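You operate a simulated robot arm through the tools that you are given. There is no shell and no other tool. Be economical: measure what you need, move in short steps, check, and stop when the job is done.

The job below is to be done with a simulated two-armed robot. You get a single attempt, and the scene is never put back.

Task
Test the motor at 40 Nm each way, then stop the pump.
Fine: forward first; hold each load till the screen gives a result; load to 0 before the lever moves, shaft at rest before reverse; throttles, valves and clamp stay.
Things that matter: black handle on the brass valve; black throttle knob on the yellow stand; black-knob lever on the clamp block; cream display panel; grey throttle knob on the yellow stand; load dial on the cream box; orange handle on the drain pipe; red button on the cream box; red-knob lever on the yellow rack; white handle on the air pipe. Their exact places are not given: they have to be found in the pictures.

Only the result counts: the job must be done as asked and must still hold three seconds after the hand-in. Knocking over, shifting, dropping, spilling or breaking anything else fails it.

Robot
Two 6-joint arms with fingered hands on one trunk, hanging from a carriage that runs on a gantry, over the field with the corners [-1.089, -1.255], [1.211, -1.271], [1.22, 0.009], [-1.08, 0.025] (x, y) and turns from -5.044 to 6.946 rad about z. Base frame: it is fixed where the carriage stands at the start and does not move with it; the origin is on the floor, on the carriage's upright axis, x ahead of it, y to its left, z up; the surface under the hand at the start is at about z = 0.7. Units: m, rad, N and s.
The left shoulder is at the start at [0.04, 0.152, 1.556], the right one opposite. With the tool pointing down near the work surface each hand reaches from about 0.1 to 0.4 m from the robot's upright axis, wherever it stands, measured 20 degrees to its own side. Places, roughly: black handle on the brass valve [0.6, 0.1, 0.8]; black throttle knob on the yellow stand [0.7, 0.4, 1]; black-knob lever on the clamp block [0.3, 0.1, 0.9]; cream display panel [0.6, 0.6, 0.9]; grey throttle knob on the yellow stand [0.8, 0.3, 1]; load dial on the cream box [0.8, 0.2, 0.8]; orange handle on the drain pipe [0.6, -0.1, 0.9]; red button on the cream box [0.9, 0.1, 0.8]; red-knob lever on the yellow rack [0.5, 0.3, 1]; white handle on the air pipe [0.9, -0.2, 0.8]. Payload 4 kg a hand.
The TCP of each hand is the grasp point between the finger pads, 0.03 m short of the fingertips. In the tool frame z runs along the fingers and y along their closing line. Largest opening 0.104 m; the body of the gripper starts 0.035 m behind the TCP. The gripper is a hand of 5 fingers: y runs from the thumb to the fingers, the wrist lies at [-0.015, -0.104, -0.178] in the tool frame, and closing takes about 1.5 s.
Orientation is that of the tool frame in the base frame, as a unit quaternion [x, y, z, w]. With the fingers straight down and the wrist toward the robot, the tool's x, y and z point along [0, 1, 0], [1, 0, 0] and [0, 0, -1] of the base frame.

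Tools
- The arms move only by the tool drive_tool. It takes "left_rows", "right_rows" or both (then of equal length, played together; a hand with none holds still); each is one flat list of numbers, 6 for each row, row after row: the shift along the base's x, y, z in mm, then the turn, a rotation vector about the base's x, y, z in rad. In form: [dx, dy, dz, ax, ay, az, dx, dy, dz, ax, ay, az, ...]. A call has 1 to 12 rows; each row shifts and turns the commanded pose from where the row before left it. "left_hand" and "right_hand" are, for a hand that has rows, the finger opening in mm, from 0 to 104, set as the call begins (left out, the last holds). A row lasts 0.2 s, in which the tool goes at most 0.05 m and 0.15 rad; a call with a longer step from one row to the next is refused whole, and so is a gripper value outside its range. Where a pose cannot be reached the arm comes as near as it can. A force on the tool above 40 N (or 10 N above the force at the start of the call, whichever is more), or a blocked arm, ends the call early, and 0.2 s more pass. Each finger travels about 0.045 m/s and halts on what it meets, pressing with about 27 N; the grip force reading is that of the motor and also rises with nothing between the fingers. The clock runs only during rows and for 0.2 s after the last one: add rows that do not move to give the fingers time. It gives the time, the measured TCP pose, the force on the tool (base axes), the opening and the grip force at its end, in the units of the frame above (readings bear some noise), with the torque about the TCP (base axes, N m) and any sound that the robot's microphone picked up, and new pictures: "pictures" is both (left out), scene, wrist or none (wrist: the cameras of the hands that moved).
- Cameras (640 x 400 px; columns grow to the right, rows downward): "scene" is now at [0.2101, 0.0344, 1.8254]; the picture's right is [0.57, -0.82, 0.00], its down [-0.74, -0.52, -0.43] and it looks along [0.35, 0.25, -0.90] (base axes); focal length 254 px, centre (320, 200). "left" rides on the left gripper at [-0.06, -0.084, -0.12] in its tool frame; the picture's right is [-0.79, -0.29, 0.54], its down [0.56, -0.71, 0.44] and it looks along [0.26, 0.65, 0.72] (tool axes); focal length 234 px, centre (320, 200). "right" rides on the right gripper at [0.06, -0.083, -0.12] in its tool frame; the picture's right is [-0.79, 0.29, -0.54], its down [-0.56, -0.71, 0.44] and it looks along [-0.26, 0.65, 0.72] (tool axes); focal length 234 px, centre (320, 200).
- move_column(by): slides the trunk up (or, below 0, down) by that many m; the arms and the scene camera ride with it, the base frame stays. It gives what a move gives, with no picture.
- base_move(legs): drives the robot by 1 to 6 legs, each [ahead, left, turn to the left] in m, m and rad, along the robot's own axes; the way and the turn of a leg run together, so that a leg with both is an arc; at most 1.5 m and 3.142 rad a leg. The arms and the cameras ride along, it lands a little off, and it stops where it bumps. It keeps to its track: a leg is cut to what the track allows. It gives what a move gives, and a new picture of the scene camera.
- set_fingers(index, middle, ring, little, thumb_bend, thumb_turn, hand): sets how far each is bent, from 0 (flat) to 1 (curled in); at 0.3 the hand is open as for a grip, at 0.7 the pads meet at the TCP. One left out holds its place. A second passes; each finger stops where it meets its share of the squeeze, and holds until it gets a number again. A gripper value or a shape takes the hand back. It gives what a move gives, with no picture; readings hold the bend of each and the force on index, middle, ring, little, thumb and palm. thumb_turn goes from beside the hand (0) to across from the fingers (1), as for a grip.
- preshape(shape, hand): the hand has 5 fingers and takes this shape, open, in about a second: jaw (thumb against the fingers, like two jaws); tri (thumb and two fingers); tip (a fingertip pinch); poke (one finger out to press); point (the index stretched); flat (the hand flat); cup (the hand cupped); fist (a fist). The gripper value then closes the fingers along that shape, each until it touches; the sizes above hold for jaw. It gives what a move gives, with no picture.
- turn_head(pan, tilt): turns the head with the scene camera to pan (to the left, within 1.501 rad either way) and tilt (down, from -0.506 to 1.204), counted from straight ahead of the robot. It gives what a move gives, and a new picture of the scene camera.
- pixel_to_xyz(camera, pixels): for up to 12 pixels [column, row] of the newest picture of that camera ("zoom" is the newest enlarged one), the place [x, y, z] in the base frame of the surface seen there, good to about 0.002 m. The clock stands still meanwhile.
- zoom(camera, box): a new picture of the part [left, top, right, bottom] of that camera's present view, enlarged. The clock stands still meanwhile.
- close_job(): hands the job in; it is judged then, once.

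Go step by step. Measure first, check grasps and placings, and put right what went wrong. The budget is 80 turns and 260 pictures, counting those below and the enlarged ones. Unless the task says otherwise, let go and move clear before handing in, and close with one line.

The tools are called after "Call:" by a JSON object that holds its "method" and its "body". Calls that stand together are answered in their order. drive_tool: Moves the arms, as the interface text tells. Its arguments: {"type":"object","properties":{"left_rows":{"type":"array","items":{"type":"number"}},"left_hand":{"type":"number"},"right_rows":{"type":"array","items":{"type":"number"}},"right_hand":{"type":"number"},"pictures":{"type":"string","enum":["both","scene","wrist","none"]}},"required":[]} The other tools are called the same way: move_column (by) slides the trunk up or down; preshape (shape, hand) gives the hand a shape; set_fingers (index, middle, ring, little, thumb_bend, thumb_turn, hand) moves the fingers one by one; base_move (legs) drives the base; turn_head (pan, tilt) turns the head that bears the scene camera; pixel_to_xyz (camera, pixels) gives the place of the surface under pixels of a picture; zoom (camera, box) takes an enlarged picture of a part of a camera's view; close_job () hands the job in.

At the start:

```text
clock: 0.0
left_position: [0.4461, 0.3402, 1.1323]
left_ee_rot: [0.707, 0.707, 0.0, 0.001]
left_contact_force: [-0.1, -0.5, -0.1]
left_ft_torque: [0.01, -0.04, 0.0]
left_finger_gap: 0.1033
left_finger_force: 0.0
left_shape: jaw
left_bend: [0.3, 0.3, 0.3, 0.3, 0.3, 0.97]
left_finger forces: [0.0, 0.1, 0.1, 0.0, 0.0, 0.0]
right_position: [0.6222, -0.0253, 1.0743]
right_ee_rot: [0.71, 0.704, 0.0, 0.0]
right_contact_force: [0.6, 0.3, 1.0]
right_ft_torque: [0.03, 0.0, -0.04]
right_finger_gap: 0.1038
right_finger_force: 0.0
right_shape: jaw
right_bend: [0.3, 0.3, 0.3, 0.3, 0.3, 0.97]
right_finger forces: [0.0, 0.1, 0.0, 0.0, 0.0, 0.0]
trunk travel left (down, up): [-0.729, 0.071]
robot x, y, heading: [-0.0011, 0.0015, -0.0]
head pan, tilt: [0.607, 1.126]
```

scene: 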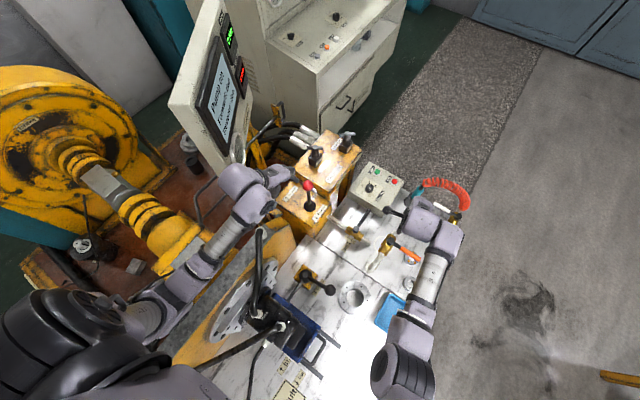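
right: 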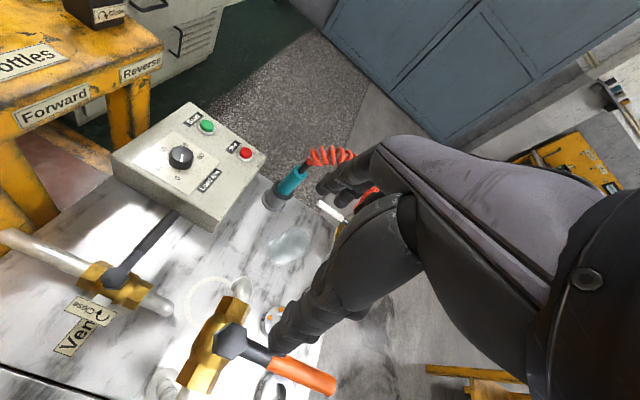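
left: 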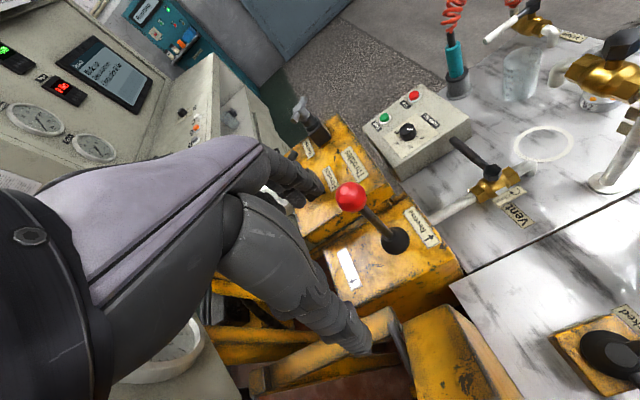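

The pictures show the lever (scene 308,186), the load box (scene 380,187) and the display (scene 220,80). I'll zoom in on them to read labels and the screen.

Call:
{"method": "zoom", "body": {"camera": "scene", "box": [180, 0, 280, 160]}}

Call:
{"method": "zoom", "body": {"camera": "scene", "box": [260, 120, 440, 240]}}

Call:
{"method": "zoom", "body": {"camera": "right", "box": [100, 80, 280, 240]}}

Call:
{"method": "zoom", "body": {"camera": "left", "box": [280, 70, 480, 300]}}

Call:
{"method": "zoom", "body": {"camera": "left", "box": [0, 20, 160, 140]}}

```text
2.50 times, centred on (230, 80) of scene
```

zoom: 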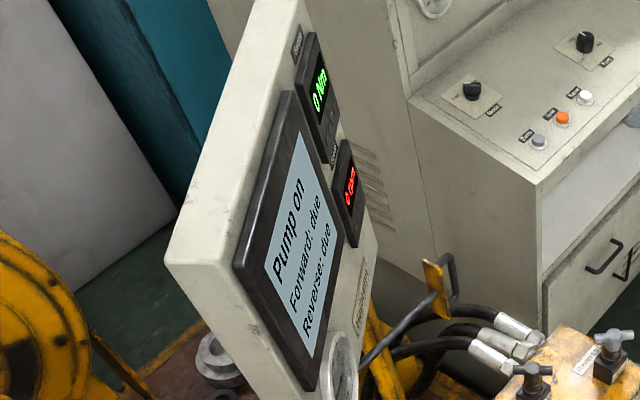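

```text
3.33 times, centred on (350, 180) of scene
```

zoom: 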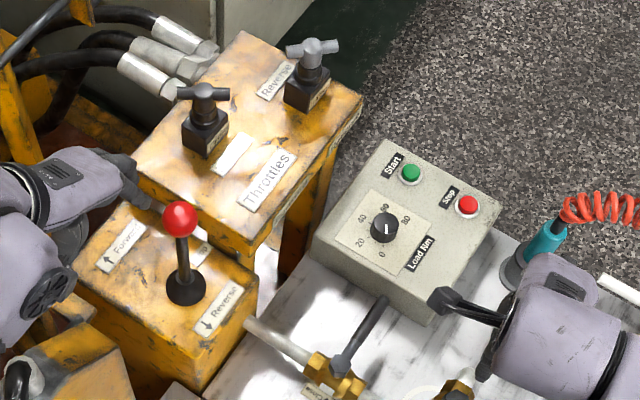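

```text
2.50 times, centred on (190, 160) of right
```

zoom: 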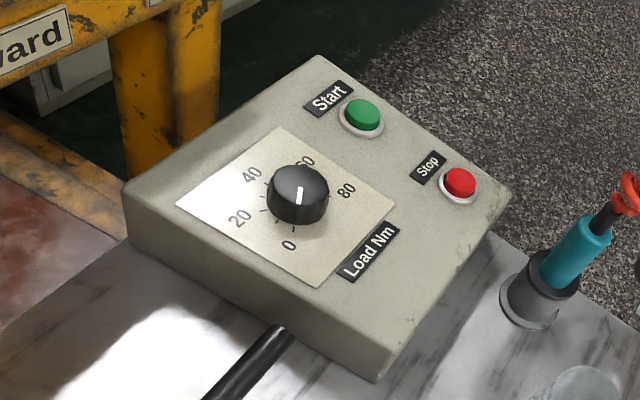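

```text
1.74 times, centred on (380, 185) of left
```

zoom: 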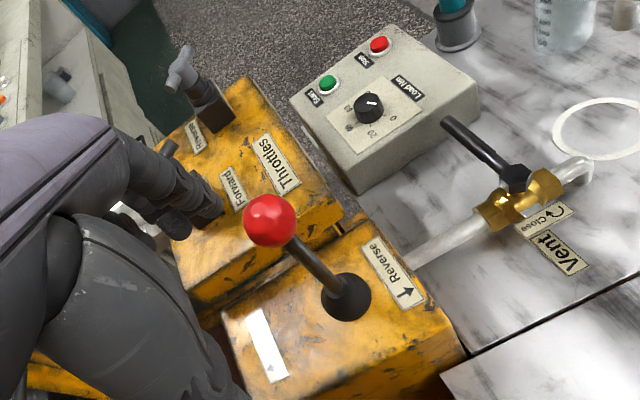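

```text
3.33 times, centred on (80, 80) of left
```

zoom: 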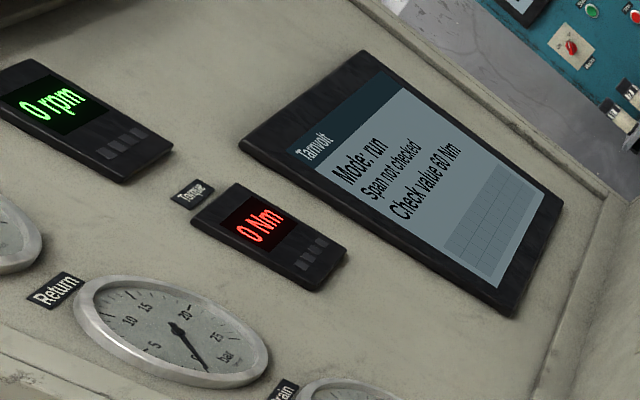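

The scene panel shows "Forward: due / Reverse: due", yet the left camera sees a screen with "Span not checked, Check value 60 Nm". I'll find out where each is and look at the dial more closely.

Call:
{"method": "pixel_to_xyz", "body": {"camera": "left", "pixels": [[105, 75], [18, 58], [68, 90], [350, 196], [395, 240], [408, 131], [414, 97], [385, 118]]}}

Call:
{"method": "pixel_to_xyz", "body": {"camera": "scene", "pixels": [[220, 90], [230, 38], [240, 75], [308, 186], [370, 187], [394, 181], [376, 172], [318, 155], [346, 139]]}}

Call:
{"method": "zoom", "body": {"camera": "right", "box": [150, 130, 230, 190]}}

Call:
{"method": "zoom", "body": {"camera": "left", "box": [0, 0, 220, 180]}}

Call:
{"method": "zoom", "body": {"camera": "scene", "box": [345, 155, 415, 215]}}

```text
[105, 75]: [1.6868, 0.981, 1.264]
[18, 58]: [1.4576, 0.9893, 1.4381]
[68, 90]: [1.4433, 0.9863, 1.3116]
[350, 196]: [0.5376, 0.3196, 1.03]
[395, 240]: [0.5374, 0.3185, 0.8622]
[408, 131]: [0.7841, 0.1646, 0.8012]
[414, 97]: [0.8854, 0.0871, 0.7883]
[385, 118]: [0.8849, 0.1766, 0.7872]
```

```text
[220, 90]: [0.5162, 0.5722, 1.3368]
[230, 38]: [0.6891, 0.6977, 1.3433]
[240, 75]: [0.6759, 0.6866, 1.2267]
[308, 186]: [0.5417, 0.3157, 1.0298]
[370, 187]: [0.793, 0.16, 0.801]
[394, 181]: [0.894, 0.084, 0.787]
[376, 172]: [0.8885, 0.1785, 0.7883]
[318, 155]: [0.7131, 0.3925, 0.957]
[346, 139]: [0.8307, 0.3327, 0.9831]
```

```text
6.67 times, centred on (190, 160) of right
```

zoom: 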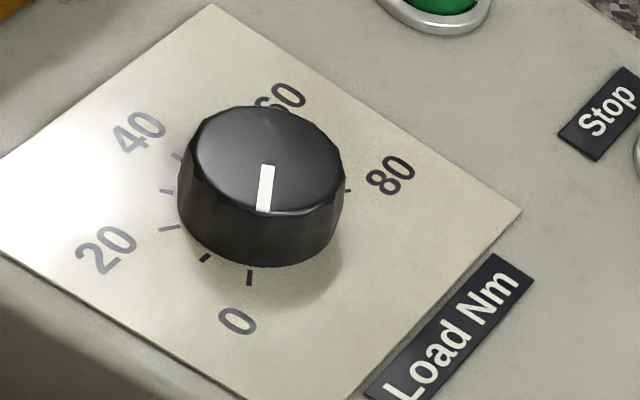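

```text
2.22 times, centred on (110, 90) of left
```

zoom: 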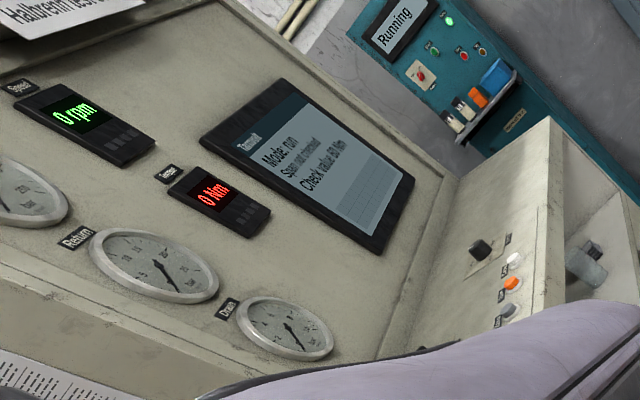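

```text
6.67 times, centred on (380, 185) of scene
```

zoom: 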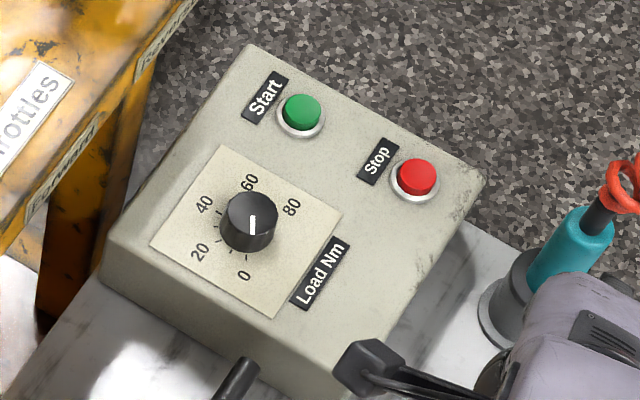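

The dial mark sits on the 0 side, so load is now 0. The second console with "Span" is a separate one behind. I'll measure the dial marks and the lever labels.

Call:
{"method": "pixel_to_xyz", "body": {"camera": "zoom", "pixels": [[244, 276], [199, 252], [205, 203], [250, 181], [292, 207], [251, 212], [252, 232], [229, 222], [276, 215], [252, 196]]}}

Call:
{"method": "pixel_to_xyz", "body": {"camera": "scene", "pixels": [[294, 194], [324, 212], [313, 206], [280, 210], [310, 230], [332, 215], [316, 191], [258, 235], [262, 270], [310, 275], [200, 60], [240, 145]]}}

Call:
{"method": "zoom", "body": {"camera": "scene", "box": [270, 170, 350, 235]}}

```text
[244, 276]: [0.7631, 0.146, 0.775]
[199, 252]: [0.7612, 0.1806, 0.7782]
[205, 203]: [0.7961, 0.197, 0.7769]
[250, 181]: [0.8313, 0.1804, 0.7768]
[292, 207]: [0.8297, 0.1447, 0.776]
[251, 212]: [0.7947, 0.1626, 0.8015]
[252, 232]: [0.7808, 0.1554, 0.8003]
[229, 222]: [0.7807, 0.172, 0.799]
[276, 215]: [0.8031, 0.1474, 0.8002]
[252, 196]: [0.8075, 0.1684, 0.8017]
```

```text
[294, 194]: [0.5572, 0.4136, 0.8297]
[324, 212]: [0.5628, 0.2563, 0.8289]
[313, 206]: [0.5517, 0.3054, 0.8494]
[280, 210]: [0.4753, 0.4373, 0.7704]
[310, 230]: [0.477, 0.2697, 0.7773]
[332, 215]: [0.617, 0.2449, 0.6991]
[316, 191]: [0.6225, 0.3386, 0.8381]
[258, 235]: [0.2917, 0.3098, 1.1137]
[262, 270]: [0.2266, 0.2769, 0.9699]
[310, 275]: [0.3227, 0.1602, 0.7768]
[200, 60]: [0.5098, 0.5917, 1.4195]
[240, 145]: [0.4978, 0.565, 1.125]
```

```text
6.15 times, centred on (310, 202) of scene
```

zoom: 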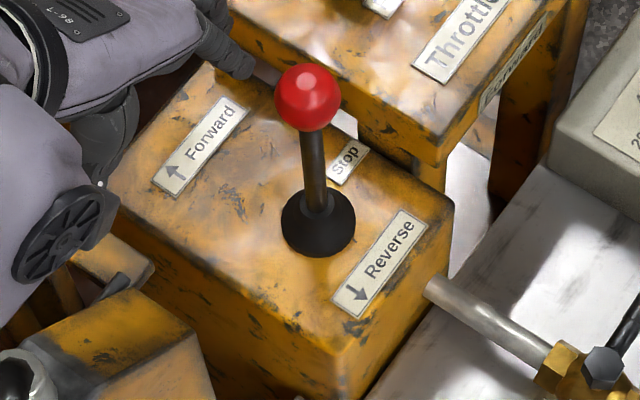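

Forward is +y and reverse is −y on the lever (ball at 0.539, 0.318, 1.03). The dial is centred at (0.794, 0.162), 0 points to about 207° and 40 to about 87°, so 40 Nm is a 120° clockwise turn. Next I'll lift and tuck both hands before repositioning the base.

Call:
{"method": "drive_tool", "body": {"left_rows": [0, 0, 45, 0, 0, 0, 0, 0, 45, 0, 0, 0, 0, 0, 45, 0, 0, 0, 0, 0, 35, 0, 0, 0, -20, -32, 0, 0, 0, 0, -20, -32, 0, 0, 0, 0, -20, -32, 0, 0, 0, 0, -20, -32, 0, 0, 0, 0, -20, -32, 0, 0, 0, 0, -16, -30, 0, 0, 0, 0], "right_rows": [0, 0, 45, 0, 0, 0, 0, 0, 45, 0, 0, 0, 0, 0, 45, 0, 0, 0, 0, 0, 45, 0, 0, 0, 0, 0, 45, 0, 0, 0, -45, -20, 0, 0, 0, 0, -45, -20, 0, 0, 0, 0, -45, -20, 0, 0, 0, 0, -45, -20, 0, 0, 0, 0, -45, -20, 0, 0, 0, 0], "pictures": "scene"}}

```text
clock: 1.9
left_position: [0.3789, 0.2784, 1.3077]
left_ee_rot: [0.694, 0.715, 0.067, -0.062]
left_contact_force: [0.0, 0.1, 0.8]
left_ft_torque: [0.0, 0.0, 0.0]
left_finger_gap: 0.1039
left_finger_force: 0.0
left_shape: jaw
left_bend: [0.3, 0.3, 0.3, 0.3, 0.3, 0.97]
left_finger forces: [0.1, 0.0, 0.1, 0.1, 0.0, 0.0]
left hand out of reach, approached as far as the arm can: row 8, 9
right_position: [0.6598, 0.0247, 1.2533]
right_ee_rot: [0.714, 0.7, -0.002, 0.0]
right_contact_force: [0.0, -0.6, 0.7]
right_ft_torque: [-0.01, 0.02, 0.02]
right_finger_gap: 0.1035
right_finger_force: 0.2
right_shape: jaw
right_bend: [0.3, 0.3, 0.3, 0.3, 0.3, 0.97]
right_finger forces: [0.1, 0.0, 0.0, 0.0, 0.0, 0.0]
right hand out of reach, approached as far as the arm can: row 1, 2, 3, 4, 5, 6, 7, 8, 9
trunk travel left (down, up): [-0.729, 0.071]
robot x, y, heading: [0.0005, -0.0005, -0.005]
head pan, tilt: [0.607, 1.126]
stopped in row 9 (left hand): the arm was blocked; the commanded pose is now the measured one
```

scene: 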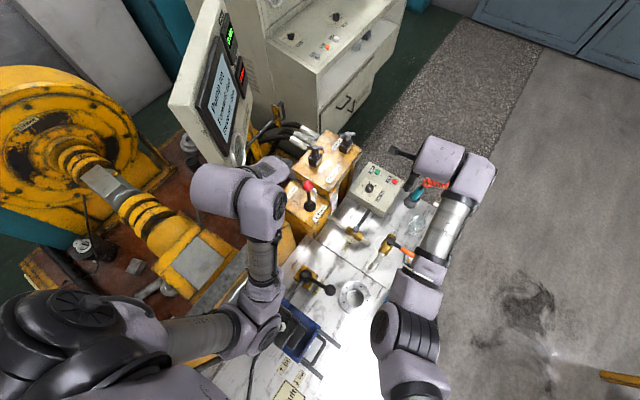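

The arms can't tuck that high relative to the shoulder. I'll raise the trunk fully, then bring the right hand in at a lower relative height.

Call:
{"method": "move_column", "body": {"by": 0.07}}

Call:
{"method": "drive_tool", "body": {"right_rows": [-30, -10, -20, 0, 0, 0, -30, -10, -20, 0, 0, 0, -30, -10, -20, 0, 0, 0, -30, -10, -20, 0, 0, 0, -30, -10, -10, 0, 0, 0, -30, -20, 0, 0, 0, 0, -30, -20, 0, 0, 0, 0, -30, -20, 0, 0, 0, 0], "left_rows": [0, 0, -20, 0, 0, 0, 0, 0, -20, 0, 0, 0, -10, 0, -20, 0, 0, 0, -10, 0, -20, 0, 0, 0, -10, -20, 0, 0, 0, 0, -10, -20, 0, 0, 0, 0, -10, -20, 0, 0, 0, 0, 0, -20, 0, 0, 0, 0], "pictures": "scene"}}

```text
clock: 3.0
left_position: [0.3786, 0.2788, 1.3771]
left_ee_rot: [0.693, 0.715, 0.067, -0.063]
left_contact_force: [0.4, 0.1, 1.0]
left_ft_torque: [0.01, 0.04, -0.01]
left_finger_gap: 0.1038
left_finger_force: 0.0
left_shape: jaw
left_bend: [0.3, 0.3, 0.3, 0.3, 0.3, 0.97]
left_finger forces: [0.1, 0.1, 0.0, 0.0, 0.0, 0.0]
right_position: [0.6605, 0.0265, 1.3225]
right_ee_rot: [0.714, 0.701, -0.002, -0.002]
right_contact_force: [0.8, 0.0, -0.2]
right_ft_torque: [-0.01, -0.02, 0.02]
right_finger_gap: 0.1036
right_finger_force: 0.0
right_shape: jaw
right_bend: [0.3, 0.3, 0.3, 0.3, 0.3, 0.97]
right_finger forces: [0.1, 0.0, 0.0, 0.1, 0.0, 0.1]
trunk travel left (down, up): [-0.799, 0.001]
robot x, y, heading: [-0.0008, -0.0026, -0.005]
head pan, tilt: [0.607, 1.126]
```

```text
clock: 4.3
left_position: [0.3529, 0.3024, 1.3096]
left_ee_rot: [0.696, 0.696, 0.136, -0.114]
left_contact_force: [0.4, 0.2, 0.5]
left_ft_torque: [-0.02, 0.0, 0.0]
left_finger_gap: 0.1039
left_finger_force: 0.1
left_shape: jaw
left_bend: [0.3, 0.3, 0.3, 0.3, 0.3, 0.97]
left_finger forces: [0.0, 0.1, 0.0, 0.0, 0.1, 0.0]
left hand out of reach, approached as far as the arm can: row 6
right_position: [0.6496, -0.0351, 1.232]
right_ee_rot: [0.73, 0.68, 0.009, 0.068]
right_contact_force: [0.0, -0.6, 0.1]
right_ft_torque: [0.0, 0.03, 0.02]
right_finger_gap: 0.1037
right_finger_force: 0.0
right_shape: jaw
right_bend: [0.3, 0.3, 0.3, 0.3, 0.3, 0.97]
right_finger forces: [0.0, 0.0, 0.1, 0.0, 0.1, 0.1]
right hand out of reach, approached as far as the arm can: row 1, 2, 3, 4, 5, 6
trunk travel left (down, up): [-0.799, 0.001]
robot x, y, heading: [-0.0003, -0.0013, 0.001]
head pan, tilt: [0.607, 1.126]
stopped in row 6 (left hand): the arm was blocked; the commanded pose is now the measured one
```

scene: 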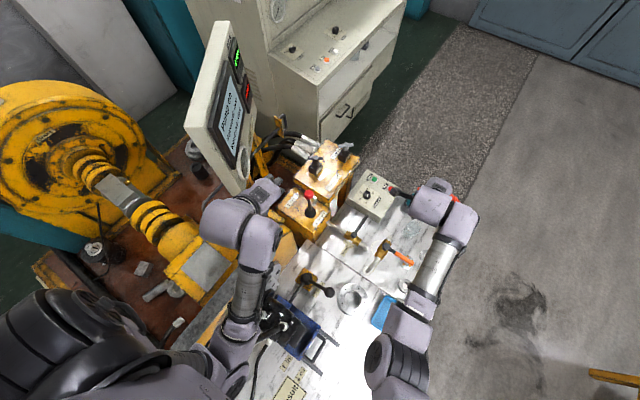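

The hands can't retract further but sit above 1.23 m, clear of the stands. I'll drive to about (0.46, −0.10) and then turn left to about 1.01 rad, so the dial falls to the right hand and the lever to the left.

Call:
{"method": "base_move", "body": {"legs": [[0.46, -0.1, 0], [0, 0, 1.01]]}}

Call:
{"method": "turn_head", "body": {"pan": 0.0, "tilt": 0.85}}

```text
clock: 9.7
left_position: [0.3807, 0.3605, 1.3104]
left_ee_rot: [0.267, 0.948, 0.062, -0.164]
left_contact_force: [0.5, 0.4, 0.1]
left_ft_torque: [-0.02, 0.03, 0.0]
left_finger_gap: 0.1037
left_finger_force: 0.1
left_shape: jaw
left_bend: [0.3, 0.3, 0.3, 0.3, 0.3, 0.97]
left_finger forces: [0.0, 0.0, 0.1, 0.0, 0.0, 0.0]
right_position: [0.8233, 0.4346, 1.2284]
right_ee_rot: [0.304, 0.95, 0.04, 0.054]
right_contact_force: [-0.9, -0.5, 0.3]
right_ft_torque: [-0.02, -0.03, 0.0]
right_finger_gap: 0.1036
right_finger_force: 0.1
right_shape: jaw
right_bend: [0.3, 0.3, 0.3, 0.3, 0.3, 0.97]
right_finger forces: [0.0, 0.1, 0.0, 0.1, 0.0, 0.1]
trunk travel left (down, up): [-0.799, 0.001]
robot x, y, heading: [0.4572, -0.0999, 1.019]
head pan, tilt: [0.607, 1.126]
```

scene: 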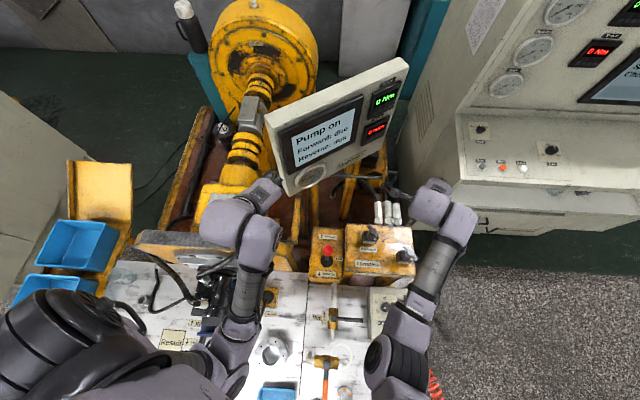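

```text
clock: 10.7
left_position: [0.3796, 0.3591, 1.3105]
left_ee_rot: [0.266, 0.947, 0.063, -0.165]
left_contact_force: [-1.0, -1.1, 1.1]
left_ft_torque: [-0.03, 0.0, 0.02]
left_finger_gap: 0.1039
left_finger_force: 0.2
left_shape: jaw
left_bend: [0.3, 0.3, 0.3, 0.3, 0.3, 0.97]
left_finger forces: [0.1, 0.0, 0.1, 0.0, 0.1, 0.1]
right_position: [0.8263, 0.4355, 1.2297]
right_ee_rot: [0.304, 0.95, 0.039, 0.055]
right_contact_force: [-0.2, -0.8, 0.1]
right_ft_torque: [-0.01, -0.01, 0.05]
right_finger_gap: 0.1035
right_finger_force: 0.0
right_shape: jaw
right_bend: [0.3, 0.3, 0.3, 0.3, 0.3, 0.97]
right_finger forces: [0.1, 0.0, 0.0, 0.0, 0.0, 0.0]
trunk travel left (down, up): [-0.799, 0.001]
robot x, y, heading: [0.4553, -0.1011, 1.026]
head pan, tilt: [0.0, 0.85]
```

scene: 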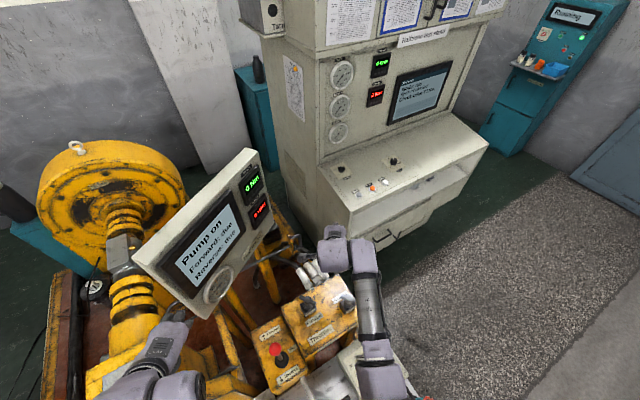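

From here both the display and the controls are in view. I'll bring the left hand over the lever and the right hand over the dial, square up their tilt, and pre-turn the right hand +60° for the clockwise turn.

Call:
{"method": "drive_tool", "body": {"left_rows": [16, -4, -10, -0.053, -0.072, 0, 16, -4, -10, -0.053, -0.072, 0, 16, -4, -10, -0.053, -0.072, 0, 16, -4, -10, -0.053, -0.072, 0, 16, -4, -10, 0, 0, 0, 16, -4, -10, 0, 0, 0, 16, -4, -10, 0, 0, 0, 16, -4, -10, 0, 0, 0, 16, -4, -10, 0, 0, 0, 16, -4, -10, 0, 0, 0], "right_rows": [-3, -27, -6, -0.023, 0.064, 0.037, -3, -27, -6, -0.023, 0.064, 0.037, -3, -27, -6, 0, 0, 0.131, -3, -27, -6, 0, 0, 0.131, -3, -27, -6, 0, 0, 0.131, -3, -27, -6, 0, 0, 0.131, -3, -27, -6, 0, 0, 0.131, -3, -27, -6, 0, 0, 0.131, -3, -27, -6, 0, 0, 0.131, -3, -27, -6, 0, 0, 0.131], "pictures": "none"}}

Call:
{"method": "turn_head", "body": {"pan": 0.3, "tilt": 1.05}}

```text
clock: 12.2
left_position: [0.433, 0.3651, 1.2492]
left_ee_rot: [0.283, 0.956, 0.023, -0.08]
left_contact_force: [0.2, -0.6, 0.3]
left_ft_torque: [0.0, 0.01, 0.01]
left_finger_gap: 0.104
left_finger_force: 0.0
left_shape: jaw
left_bend: [0.3, 0.3, 0.3, 0.3, 0.3, 0.97]
left_finger forces: [0.0, 0.1, 0.1, 0.1, 0.1, 0.1]
left hand out of reach, approached as far as the arm can: row 7
right_position: [0.782, 0.4995, 1.1427]
right_ee_rot: [0.154, 0.988, 0.004, 0.025]
right_contact_force: [-0.9, 0.7, -0.2]
right_ft_torque: [-0.03, -0.01, 0.0]
right_finger_gap: 0.1042
right_finger_force: 0.0
right_shape: jaw
right_bend: [0.3, 0.3, 0.3, 0.3, 0.3, 0.97]
right_finger forces: [0.0, 0.1, 0.0, 0.0, 0.0, 0.1]
right hand out of reach, approached as far as the arm can: row 1, 2, 3, 4, 5, 6, 7
trunk travel left (down, up): [-0.799, 0.001]
robot x, y, heading: [0.4539, -0.0986, 1.024]
head pan, tilt: [0.0, 0.85]
stopped in row 7 (left hand): the arm was blocked; the commanded pose is now the measured one
```

```text
clock: 13.0
left_position: [0.4333, 0.3644, 1.2491]
left_ee_rot: [0.283, 0.955, 0.023, -0.08]
left_contact_force: [0.3, -1.0, -0.7]
left_ft_torque: [0.0, 0.04, -0.02]
left_finger_gap: 0.1039
left_finger_force: 0.2
left_shape: jaw
left_bend: [0.3, 0.3, 0.3, 0.3, 0.3, 0.97]
left_finger forces: [0.0, 0.1, 0.0, 0.0, 0.1, 0.1]
right_position: [0.7811, 0.4995, 1.1432]
right_ee_rot: [0.153, 0.988, 0.004, 0.026]
right_contact_force: [-0.8, 0.1, 0.2]
right_ft_torque: [0.0, 0.0, 0.0]
right_finger_gap: 0.1039
right_finger_force: 0.1
right_shape: jaw
right_bend: [0.3, 0.3, 0.3, 0.3, 0.3, 0.97]
right_finger forces: [0.0, 0.0, 0.0, 0.1, 0.0, 0.0]
trunk travel left (down, up): [-0.799, 0.001]
robot x, y, heading: [0.4556, -0.099, 1.024]
head pan, tilt: [0.3, 1.051]
```

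scene: 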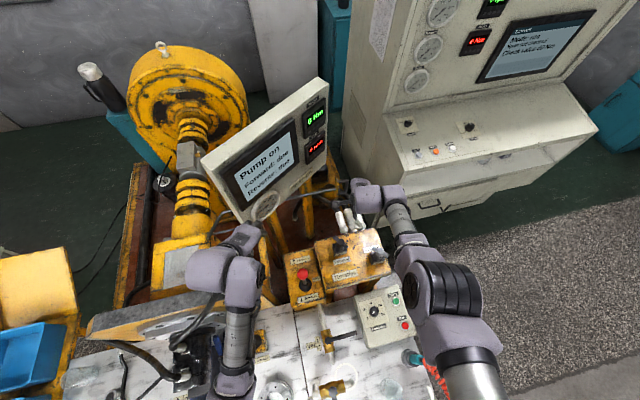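

The arms struggle when the hands are too high relative to the shoulders, so I'll keep the trunk up and work downwards and inwards. Both hands move over in steps now.

Call:
{"method": "drive_tool", "body": {"left_rows": [0, 0, -25, 0, 0, 0, 0, 0, -25, 0, 0, 0, 15, -6, -20, 0, 0, 0, 18, -8, -15, 0, 0, 0, 18, -8, -5, 0, 0, 0, 18, -8, -5, 0, 0, 0, 18, -8, -5, 0, 0, 0, 18, -8, 0, 0, 0, 0], "right_rows": [3, -35, -5, 0, 0, 0, 3, -35, -5, 0, 0, 0, 3, -35, -5, 0, 0, 0, 3, -35, -5, 0, 0, 0, 0, -35, -5, 0, 0, 0, 0, -35, -5, 0, 0, 0, 0, -35, -15, 0, 0, 0, 0, -35, -15, 0, 0, 0], "pictures": "scene"}}

```text
clock: 14.3
left_position: [0.432, 0.3774, 1.1602]
left_ee_rot: [0.301, 0.939, 0.046, -0.159]
left_contact_force: [-0.2, -0.1, -0.7]
left_ft_torque: [-0.02, 0.01, -0.02]
left_finger_gap: 0.1038
left_finger_force: 0.0
left_shape: jaw
left_bend: [0.3, 0.3, 0.3, 0.3, 0.3, 0.97]
left_finger forces: [0.0, 0.1, 0.0, 0.0, 0.1, 0.0]
left hand out of reach, approached as far as the arm can: row 6
right_position: [0.7905, 0.486, 1.1243]
right_ee_rot: [0.158, 0.987, 0.005, 0.025]
right_contact_force: [0.2, -0.1, 0.7]
right_ft_torque: [0.0, 0.01, -0.02]
right_finger_gap: 0.1039
right_finger_force: 0.1
right_shape: jaw
right_bend: [0.3, 0.3, 0.3, 0.3, 0.3, 0.97]
right_finger forces: [0.0, 0.0, 0.1, 0.0, 0.1, 0.1]
right hand out of reach, approached as far as the arm can: row 1, 2, 3, 4, 5, 6
trunk travel left (down, up): [-0.799, 0.001]
robot x, y, heading: [0.4553, -0.1012, 1.028]
head pan, tilt: [0.3, 1.051]
stopped in row 6 (left hand): the arm was blocked; the commanded pose is now the measured one
```

scene: 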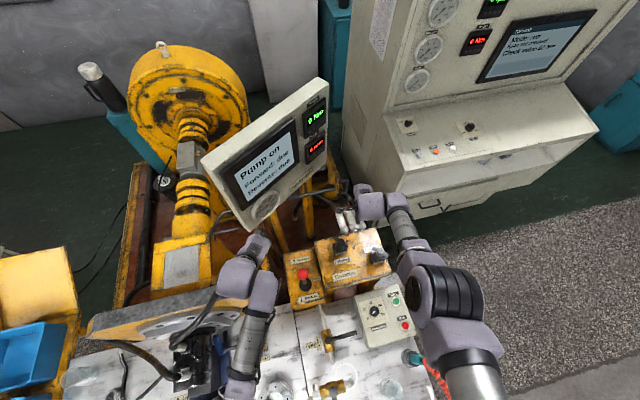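

Both arms are near their limits at this height, so inward moves need a lower hand. I'll back the base off about 0.32 m so the right hand comes over the dial area, then lower it there and see how it moves.

Call:
{"method": "base_move", "body": {"legs": [[-0.274, -0.166, 0]]}}

Call:
{"method": "drive_tool", "body": {"right_rows": [0, 0, -30, 0, 0, 0, 0, 0, -30, 0, 0, 0, 0, 0, -30, 0, 0, 0, 0, 0, -30, 0, 0, 0], "pictures": "scene"}}

```text
clock: 16.4
left_position: [0.434, 0.0543, 1.159]
left_ee_rot: [0.301, 0.939, 0.045, -0.158]
left_contact_force: [0.4, -0.2, 0.3]
left_ft_torque: [0.0, 0.0, 0.02]
left_finger_gap: 0.1037
left_finger_force: 0.0
left_shape: jaw
left_bend: [0.3, 0.3, 0.3, 0.3, 0.3, 0.97]
left_finger forces: [0.0, 0.0, 0.0, 0.0, 0.0, 0.1]
right_position: [0.7908, 0.1644, 1.1235]
right_ee_rot: [0.159, 0.987, 0.004, 0.026]
right_contact_force: [0.2, -0.5, 0.1]
right_ft_torque: [0.0, 0.01, 0.0]
right_finger_gap: 0.1037
right_finger_force: 0.0
right_shape: jaw
right_bend: [0.3, 0.3, 0.3, 0.3, 0.3, 0.97]
right_finger forces: [0.0, 0.0, 0.1, 0.0, 0.0, 0.1]
trunk travel left (down, up): [-0.799, 0.001]
robot x, y, heading: [0.4548, -0.4222, 1.021]
head pan, tilt: [0.3, 1.051]
```

scene: 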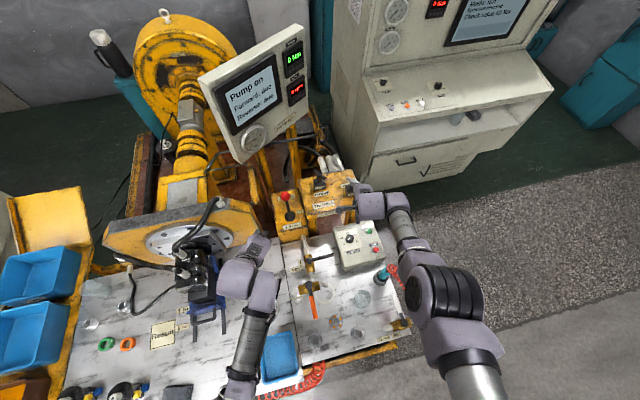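

```text
clock: 17.4
left_position: [0.4335, 0.0553, 1.1596]
left_ee_rot: [0.301, 0.939, 0.047, -0.158]
left_contact_force: [0.1, 0.7, -0.3]
left_ft_torque: [-0.05, 0.03, -0.01]
left_finger_gap: 0.1037
left_finger_force: 0.1
left_shape: jaw
left_bend: [0.3, 0.3, 0.3, 0.3, 0.3, 0.97]
left_finger forces: [0.0, 0.0, 0.0, 0.0, 0.0, 0.0]
right_position: [0.7841, 0.1229, 1.0556]
right_ee_rot: [0.159, 0.987, 0.004, 0.026]
right_contact_force: [-0.2, 0.4, -0.3]
right_ft_torque: [0.01, 0.0, 0.0]
right_finger_gap: 0.1039
right_finger_force: 0.1
right_shape: jaw
right_bend: [0.3, 0.3, 0.3, 0.3, 0.3, 0.97]
right_finger forces: [0.0, 0.1, 0.0, 0.0, 0.0, 0.2]
right hand out of reach, approached as far as the arm can: row 1, 2, 3, 4
trunk travel left (down, up): [-0.799, 0.001]
robot x, y, heading: [0.4545, -0.4175, 1.018]
head pan, tilt: [0.3, 1.051]
```

scene: 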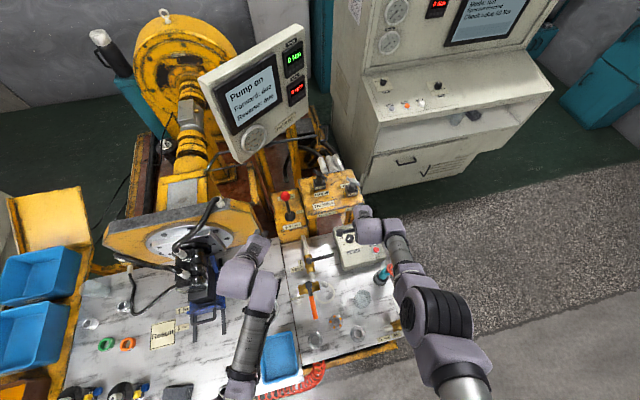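

The right hand moved along a limit. I'll test a pure inward move, and a left-hand lowering move at the same time, to learn the limits.

Call:
{"method": "drive_tool", "body": {"right_rows": [-15, -25, -20, 0, 0, 0, -15, -25, -20, 0, 0, 0, -15, -25, -20, 0, 0, 0, 0, 0, 0, 0, 0, 0], "left_rows": [0, 0, 0, 0.03, -0.1, 0, 0, 0, 0, 0.03, -0.1, 0, 0, 0, 0, 0.03, -0.1, 0, 0, 0, 0, 0, 0, 0], "pictures": "both"}}

```text
clock: 18.4
left_position: [0.4338, 0.0558, 1.1595]
left_ee_rot: [0.284, 0.949, 0.133, -0.027]
left_contact_force: [0.0, 0.9, -0.1]
left_ft_torque: [0.01, 0.0, 0.0]
left_finger_gap: 0.1038
left_finger_force: 0.1
left_shape: jaw
left_bend: [0.3, 0.3, 0.3, 0.3, 0.3, 0.97]
left_finger forces: [0.1, 0.1, 0.0, 0.0, 0.1, 0.1]
right_position: [0.7402, 0.0637, 0.9832]
right_ee_rot: [0.159, 0.987, 0.004, 0.024]
right_contact_force: [0.2, -0.1, -1.0]
right_ft_torque: [-0.02, 0.02, 0.01]
right_finger_gap: 0.1039
right_finger_force: 0.0
right_shape: jaw
right_bend: [0.3, 0.3, 0.3, 0.3, 0.3, 0.97]
right_finger forces: [0.1, 0.1, 0.0, 0.2, 0.0, 0.0]
right hand out of reach, approached as far as the arm can: row 1, 2, 3
trunk travel left (down, up): [-0.799, 0.001]
robot x, y, heading: [0.4549, -0.422, 1.022]
head pan, tilt: [0.3, 1.051]
```

scene: 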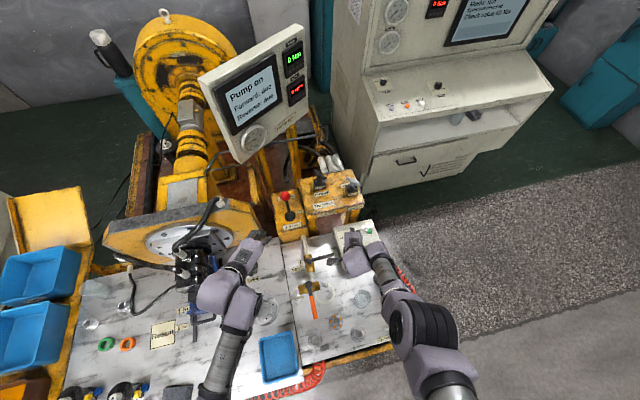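
right: 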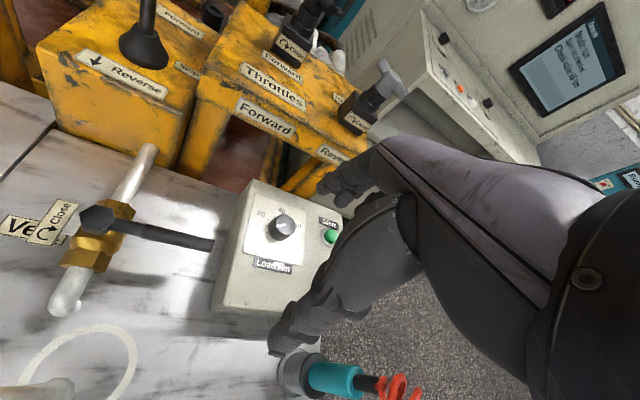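
left: 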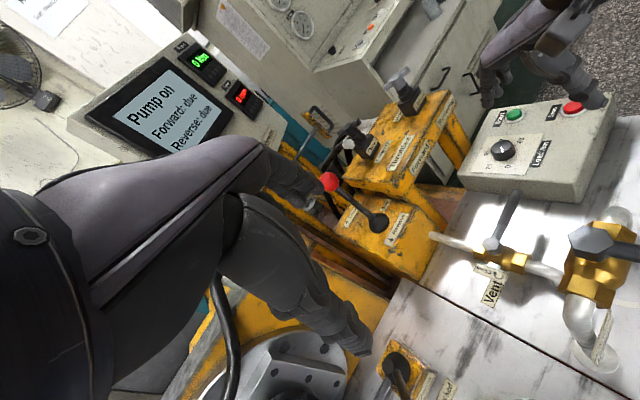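

That confirms it: the wrist reaches at most about 0.64 m from the shoulder, so low targets need the trunk down. I'll bring both hands to a good mid-reach posture, then re-place the base at heading about 1.2.

Call:
{"method": "drive_tool", "body": {"right_rows": [0, 0, 40, 0, 0, 0, 0, 0, 40, 0, 0, 0, 10, -29, 30, 0, 0, 0, 10, -29, 30, 0, 0, 0, 10, -29, 30, 0, 0, 0, 12, -39, 20, 0, 0, 0, 14, -40, 16, 0, 0, 0, 14, -39, 0, 0, 0, 0], "left_rows": [21, 5, 0, -0.09, 0.007, 0.01, 21, 5, 0, -0.09, 0.007, 0.01, 21, 5, 0, -0.09, 0.007, 0.01, 21, 5, 0, 0, 0, 0, 21, 5, 0, 0, 0, 0, 21, 6, 0, 0, 0, 0, 21, 6, 0, 0, 0, 0, 22, 6, 0, 0, 0, 0], "pictures": "none"}}

```text
clock: 20.4
left_position: [0.5389, 0.1315, 1.1465]
left_ee_rot: [0.264, 0.962, 0.009, -0.069]
left_contact_force: [-0.7, -0.3, 0.7]
left_ft_torque: [0.01, 0.01, 0.02]
left_finger_gap: 0.1039
left_finger_force: 0.1
left_shape: jaw
left_bend: [0.3, 0.3, 0.3, 0.3, 0.3, 0.97]
left_finger forces: [0.1, 0.0, 0.1, 0.0, 0.0, 0.1]
right_position: [0.7919, 0.1044, 1.0356]
right_ee_rot: [0.16, 0.987, 0.003, 0.026]
right_contact_force: [-0.1, 0.2, 0.6]
right_ft_torque: [0.01, -0.02, 0.02]
right_finger_gap: 0.1036
right_finger_force: 0.1
right_shape: jaw
right_bend: [0.3, 0.3, 0.3, 0.3, 0.3, 0.97]
right_finger forces: [0.0, 0.1, 0.0, 0.1, 0.0, 0.0]
right hand out of reach, approached as far as the arm can: row 1, 2, 3, 4, 5, 6, 7, 8
trunk travel left (down, up): [-0.799, 0.001]
robot x, y, heading: [0.4568, -0.4213, 1.021]
head pan, tilt: [0.3, 1.051]
stopped in row 8 (left hand): the arm was blocked; the commanded pose is now the measured one
```

The right hand isn't following inward commands, so I'll look at both arms' configuration directly.

Call:
{"method": "turn_head", "body": {"pan": -0.7, "tilt": 1.0}}

Call:
{"method": "turn_head", "body": {"pan": 0.9, "tilt": 1.1}}

```text
clock: 21.7
left_position: [0.5397, 0.1296, 1.1463]
left_ee_rot: [0.264, 0.962, 0.01, -0.069]
left_contact_force: [-0.1, -0.1, -0.3]
left_ft_torque: [0.02, 0.01, -0.03]
left_finger_gap: 0.1036
left_finger_force: 0.1
left_shape: jaw
left_bend: [0.3, 0.3, 0.3, 0.3, 0.3, 0.97]
left_finger forces: [0.1, 0.0, 0.1, 0.0, 0.1, 0.1]
right_position: [0.7926, 0.104, 1.0368]
right_ee_rot: [0.16, 0.987, 0.003, 0.026]
right_contact_force: [0.1, -1.4, -0.5]
right_ft_torque: [-0.02, 0.0, -0.02]
right_finger_gap: 0.104
right_finger_force: 0.0
right_shape: jaw
right_bend: [0.3, 0.3, 0.3, 0.3, 0.3, 0.97]
right_finger forces: [0.1, 0.0, 0.0, 0.0, 0.0, 0.1]
trunk travel left (down, up): [-0.799, 0.001]
robot x, y, heading: [0.4553, -0.42, 1.02]
head pan, tilt: [-0.7, 1.0]
```

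scene: 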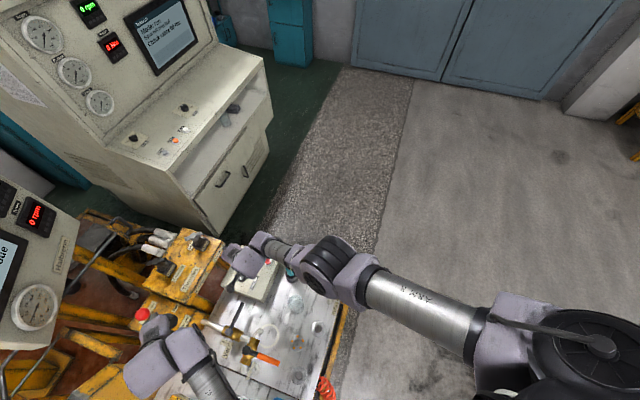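

```text
clock: 23.4
left_position: [0.5397, 0.1311, 1.146]
left_ee_rot: [0.264, 0.962, 0.01, -0.069]
left_contact_force: [-0.1, -0.4, 0.9]
left_ft_torque: [0.0, -0.01, 0.04]
left_finger_gap: 0.1041
left_finger_force: 0.0
left_shape: jaw
left_bend: [0.3, 0.3, 0.3, 0.3, 0.3, 0.97]
left_finger forces: [0.0, 0.0, 0.0, 0.1, 0.1, 0.0]
right_position: [0.7919, 0.1044, 1.0371]
right_ee_rot: [0.159, 0.987, 0.004, 0.026]
right_contact_force: [-0.9, 1.5, 0.6]
right_ft_torque: [0.01, -0.03, -0.01]
right_finger_gap: 0.1038
right_finger_force: 0.2
right_shape: jaw
right_bend: [0.3, 0.3, 0.3, 0.3, 0.3, 0.97]
right_finger forces: [0.0, 0.1, 0.0, 0.1, 0.0, 0.0]
trunk travel left (down, up): [-0.799, 0.001]
robot x, y, heading: [0.4571, -0.419, 1.017]
head pan, tilt: [0.901, 1.1]
```

scene: 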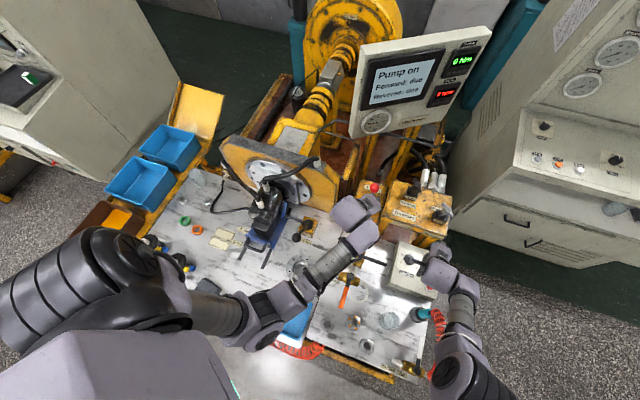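

The second view shows the right arm fully straight (singular), so commanded moves only slide tangentially. I'll pull it straight back toward its shoulder with some yaw change to break the singularity.

Call:
{"method": "drive_tool", "body": {"right_rows": [-8, -22, 18, 0, 0, -0.1, -8, -22, 18, 0, 0, -0.1, -8, -22, 18, 0, 0, -0.1, -8, -22, 18, 0, 0, -0.1, -8, -22, 18, 0, 0, 0, -8, -22, 18, 0, 0, 0, 0, 0, 0, 0, 0, 0], "pictures": "none"}}

```text
clock: 24.9
left_position: [0.5398, 0.1318, 1.1468]
left_ee_rot: [0.264, 0.962, 0.01, -0.068]
left_contact_force: [-0.8, 0.3, 0.3]
left_ft_torque: [-0.05, -0.01, -0.04]
left_finger_gap: 0.1038
left_finger_force: 0.2
left_shape: jaw
left_bend: [0.3, 0.3, 0.3, 0.3, 0.3, 0.97]
left_finger forces: [0.0, 0.1, 0.0, 0.0, 0.0, 0.1]
right_position: [0.7607, 0.1016, 1.0457]
right_ee_rot: [0.353, 0.935, -0.002, 0.026]
right_contact_force: [-0.4, -0.6, 0.2]
right_ft_torque: [0.0, 0.01, -0.04]
right_finger_gap: 0.1038
right_finger_force: 0.1
right_shape: jaw
right_bend: [0.3, 0.3, 0.3, 0.3, 0.3, 0.97]
right_finger forces: [0.0, 0.0, 0.1, 0.0, 0.0, 0.0]
right hand out of reach, approached as far as the arm can: row 1, 2, 3, 4, 5, 6
trunk travel left (down, up): [-0.799, 0.001]
robot x, y, heading: [0.4565, -0.4187, 1.019]
head pan, tilt: [0.901, 1.1]
```

The yaw followed but not the pull. Before trying again, I'll measure where the arm links actually are.

Call:
{"method": "pixel_to_xyz", "body": {"camera": "scene", "pixels": [[115, 265], [180, 285], [215, 310], [262, 315], [290, 305], [330, 265], [362, 235], [460, 375], [460, 315], [463, 290], [435, 265]]}}

Call:
{"method": "turn_head", "body": {"pan": -0.7, "tilt": 1.1}}

```text
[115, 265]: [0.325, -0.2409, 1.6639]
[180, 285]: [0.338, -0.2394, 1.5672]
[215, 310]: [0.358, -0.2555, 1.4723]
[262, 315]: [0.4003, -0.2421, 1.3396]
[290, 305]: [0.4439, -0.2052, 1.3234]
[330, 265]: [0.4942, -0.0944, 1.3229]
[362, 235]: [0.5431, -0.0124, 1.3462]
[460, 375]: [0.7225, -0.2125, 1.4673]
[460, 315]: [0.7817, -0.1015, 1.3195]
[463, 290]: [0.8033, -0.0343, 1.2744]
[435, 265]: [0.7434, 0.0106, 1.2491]
```

```text
clock: 26.6
left_position: [0.5385, 0.1311, 1.145]
left_ee_rot: [0.264, 0.962, 0.01, -0.068]
left_contact_force: [0.1, -0.6, 0.6]
left_ft_torque: [0.02, -0.01, 0.02]
left_finger_gap: 0.1036
left_finger_force: 0.0
left_shape: jaw
left_bend: [0.3, 0.3, 0.3, 0.3, 0.3, 0.97]
left_finger forces: [0.0, 0.0, 0.1, 0.0, 0.0, 0.0]
right_position: [0.7612, 0.1008, 1.0461]
right_ee_rot: [0.353, 0.935, -0.002, 0.026]
right_contact_force: [-0.6, 0.8, 1.1]
right_ft_torque: [-0.02, -0.02, -0.02]
right_finger_gap: 0.1039
right_finger_force: 0.0
right_shape: jaw
right_bend: [0.3, 0.3, 0.3, 0.3, 0.3, 0.97]
right_finger forces: [0.0, 0.0, 0.1, 0.1, 0.0, 0.1]
trunk travel left (down, up): [-0.799, 0.001]
robot x, y, heading: [0.4572, -0.4178, 1.022]
head pan, tilt: [-0.7, 1.1]
```

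scene: 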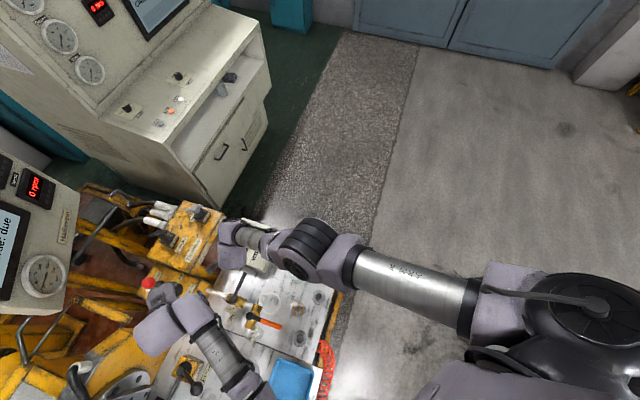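

Call:
{"method": "pixel_to_xyz", "body": {"camera": "scene", "pixels": [[585, 300], [500, 310], [430, 285], [345, 260], [310, 245], [285, 255], [262, 237], [240, 235], [232, 250]]}}

```text
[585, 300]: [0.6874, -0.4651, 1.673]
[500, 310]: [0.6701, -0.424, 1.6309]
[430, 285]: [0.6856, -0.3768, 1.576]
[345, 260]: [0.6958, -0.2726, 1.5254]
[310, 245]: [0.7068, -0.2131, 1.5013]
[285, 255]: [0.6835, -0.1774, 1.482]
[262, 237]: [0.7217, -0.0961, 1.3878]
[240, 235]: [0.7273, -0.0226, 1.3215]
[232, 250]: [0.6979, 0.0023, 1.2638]
```

The right upper arm and forearm are nearly in line (elbow at about 0.69, −0.24, 1.49), so the elbow is stuck straight. I'll shift the robot over the open floor to the right (+x 0.5) so I can safely flex it with large downward moves.

Call:
{"method": "base_move", "body": {"legs": [[0.26, -0.427, 0]]}}

Call:
{"method": "drive_tool", "body": {"right_rows": [0, -40, -25, 0, 0, 0, 0, -40, -25, 0, 0, 0, 0, -40, -25, 0, 0, 0, 0, -40, -25, 0, 0, 0, 0, -40, -10, 0, 0, 0, 0, -40, 0, 0, 0, 0, 0, 0, 0, 0, 0, 0], "pictures": "scene"}}

```text
clock: 29.6
left_position: [1.0311, 0.1284, 1.1454]
left_ee_rot: [0.261, 0.963, 0.009, -0.069]
left_contact_force: [-0.8, -0.9, 0.5]
left_ft_torque: [0.02, 0.0, -0.03]
left_finger_gap: 0.1038
left_finger_force: 0.1
left_shape: jaw
left_bend: [0.3, 0.3, 0.3, 0.3, 0.3, 0.97]
left_finger forces: [0.0, 0.1, 0.1, 0.0, 0.0, 0.0]
right_position: [1.2541, 0.0994, 1.046]
right_ee_rot: [0.35, 0.937, -0.001, 0.026]
right_contact_force: [0.5, 0.7, -0.4]
right_ft_torque: [0.03, 0.01, 0.01]
right_finger_gap: 0.104
right_finger_force: 0.0
right_shape: jaw
right_bend: [0.3, 0.3, 0.3, 0.3, 0.3, 0.97]
right_finger forces: [0.1, 0.1, 0.1, 0.1, 0.0, 0.0]
trunk travel left (down, up): [-0.799, 0.001]
robot x, y, heading: [0.9527, -0.4235, 1.027]
head pan, tilt: [-0.7, 1.1]
```

scene: 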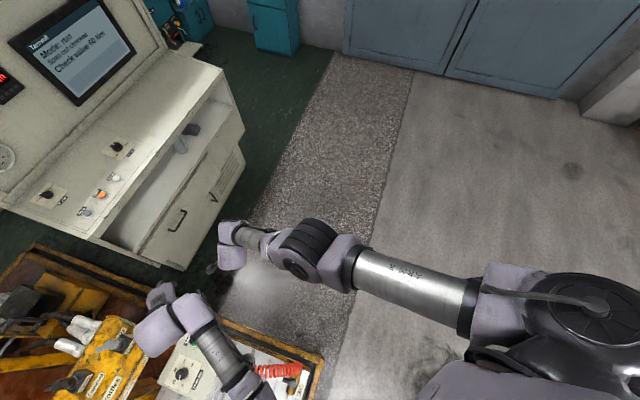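

```text
clock: 31.1
left_position: [1.0311, 0.1274, 1.1448]
left_ee_rot: [0.262, 0.963, 0.01, -0.07]
left_contact_force: [-0.2, 0.1, -0.5]
left_ft_torque: [-0.03, -0.01, -0.01]
left_finger_gap: 0.1039
left_finger_force: 0.1
left_shape: jaw
left_bend: [0.3, 0.3, 0.3, 0.3, 0.3, 0.97]
left_finger forces: [0.1, 0.1, 0.0, 0.0, 0.0, 0.1]
right_position: [1.2559, -0.0939, 0.8768]
right_ee_rot: [0.35, 0.936, -0.002, 0.026]
right_contact_force: [-0.2, -0.4, 0.7]
right_ft_torque: [-0.01, -0.02, 0.02]
right_finger_gap: 0.1041
right_finger_force: 0.0
right_shape: jaw
right_bend: [0.3, 0.3, 0.3, 0.3, 0.3, 0.97]
right_finger forces: [0.0, 0.0, 0.0, 0.0, 0.0, 0.0]
right hand out of reach, approached as far as the arm can: row 1, 2, 3, 4, 5, 6
trunk travel left (down, up): [-0.799, 0.001]
robot x, y, heading: [0.9462, -0.4225, 1.028]
head pan, tilt: [-0.7, 1.1]
```

scene: 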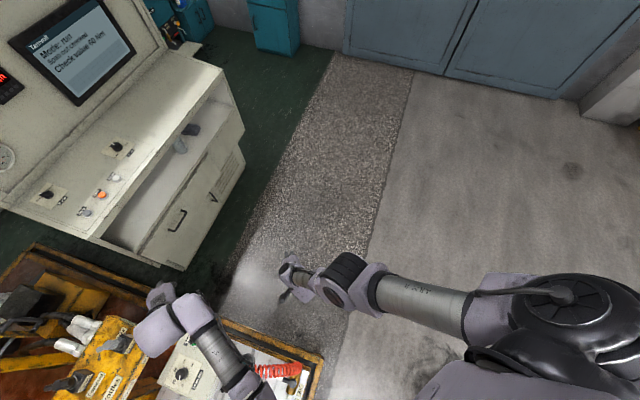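

It slid down the same shell. Next I'll try a quick upward pull from this low posture, which should need elbow flexion.

Call:
{"method": "drive_tool", "body": {"right_rows": [0, -10, 48, 0, 0, 0, 0, -10, 48, 0, 0, 0, 0, -10, 48, 0, 0, 0, 0, -10, 48, 0, 0, 0, 0, -10, 48, 0, 0, 0, 0, 0, 0, 0, 0, 0, 0, 0, 0, 0, 0, 0], "pictures": "none"}}

```text
clock: 32.8
left_position: [1.0327, 0.1289, 1.146]
left_ee_rot: [0.262, 0.963, 0.009, -0.07]
left_contact_force: [-0.8, 0.3, 0.1]
left_ft_torque: [0.02, 0.01, 0.01]
left_finger_gap: 0.1038
left_finger_force: 0.0
left_shape: jaw
left_bend: [0.3, 0.3, 0.3, 0.3, 0.3, 0.97]
left_finger forces: [0.0, 0.0, 0.1, 0.0, 0.1, 0.0]
right_position: [1.2664, -0.01, 0.9344]
right_ee_rot: [0.349, 0.937, -0.001, 0.026]
right_contact_force: [0.2, 0.7, 1.2]
right_ft_torque: [0.0, -0.01, 0.0]
right_finger_gap: 0.1039
right_finger_force: 0.0
right_shape: jaw
right_bend: [0.3, 0.3, 0.3, 0.3, 0.3, 0.97]
right_finger forces: [0.0, 0.1, 0.1, 0.1, 0.0, 0.0]
right hand out of reach, approached as far as the arm can: row 1, 2, 3, 4, 5
trunk travel left (down, up): [-0.799, 0.001]
robot x, y, heading: [0.9532, -0.4248, 1.025]
head pan, tilt: [-0.7, 1.1]
```

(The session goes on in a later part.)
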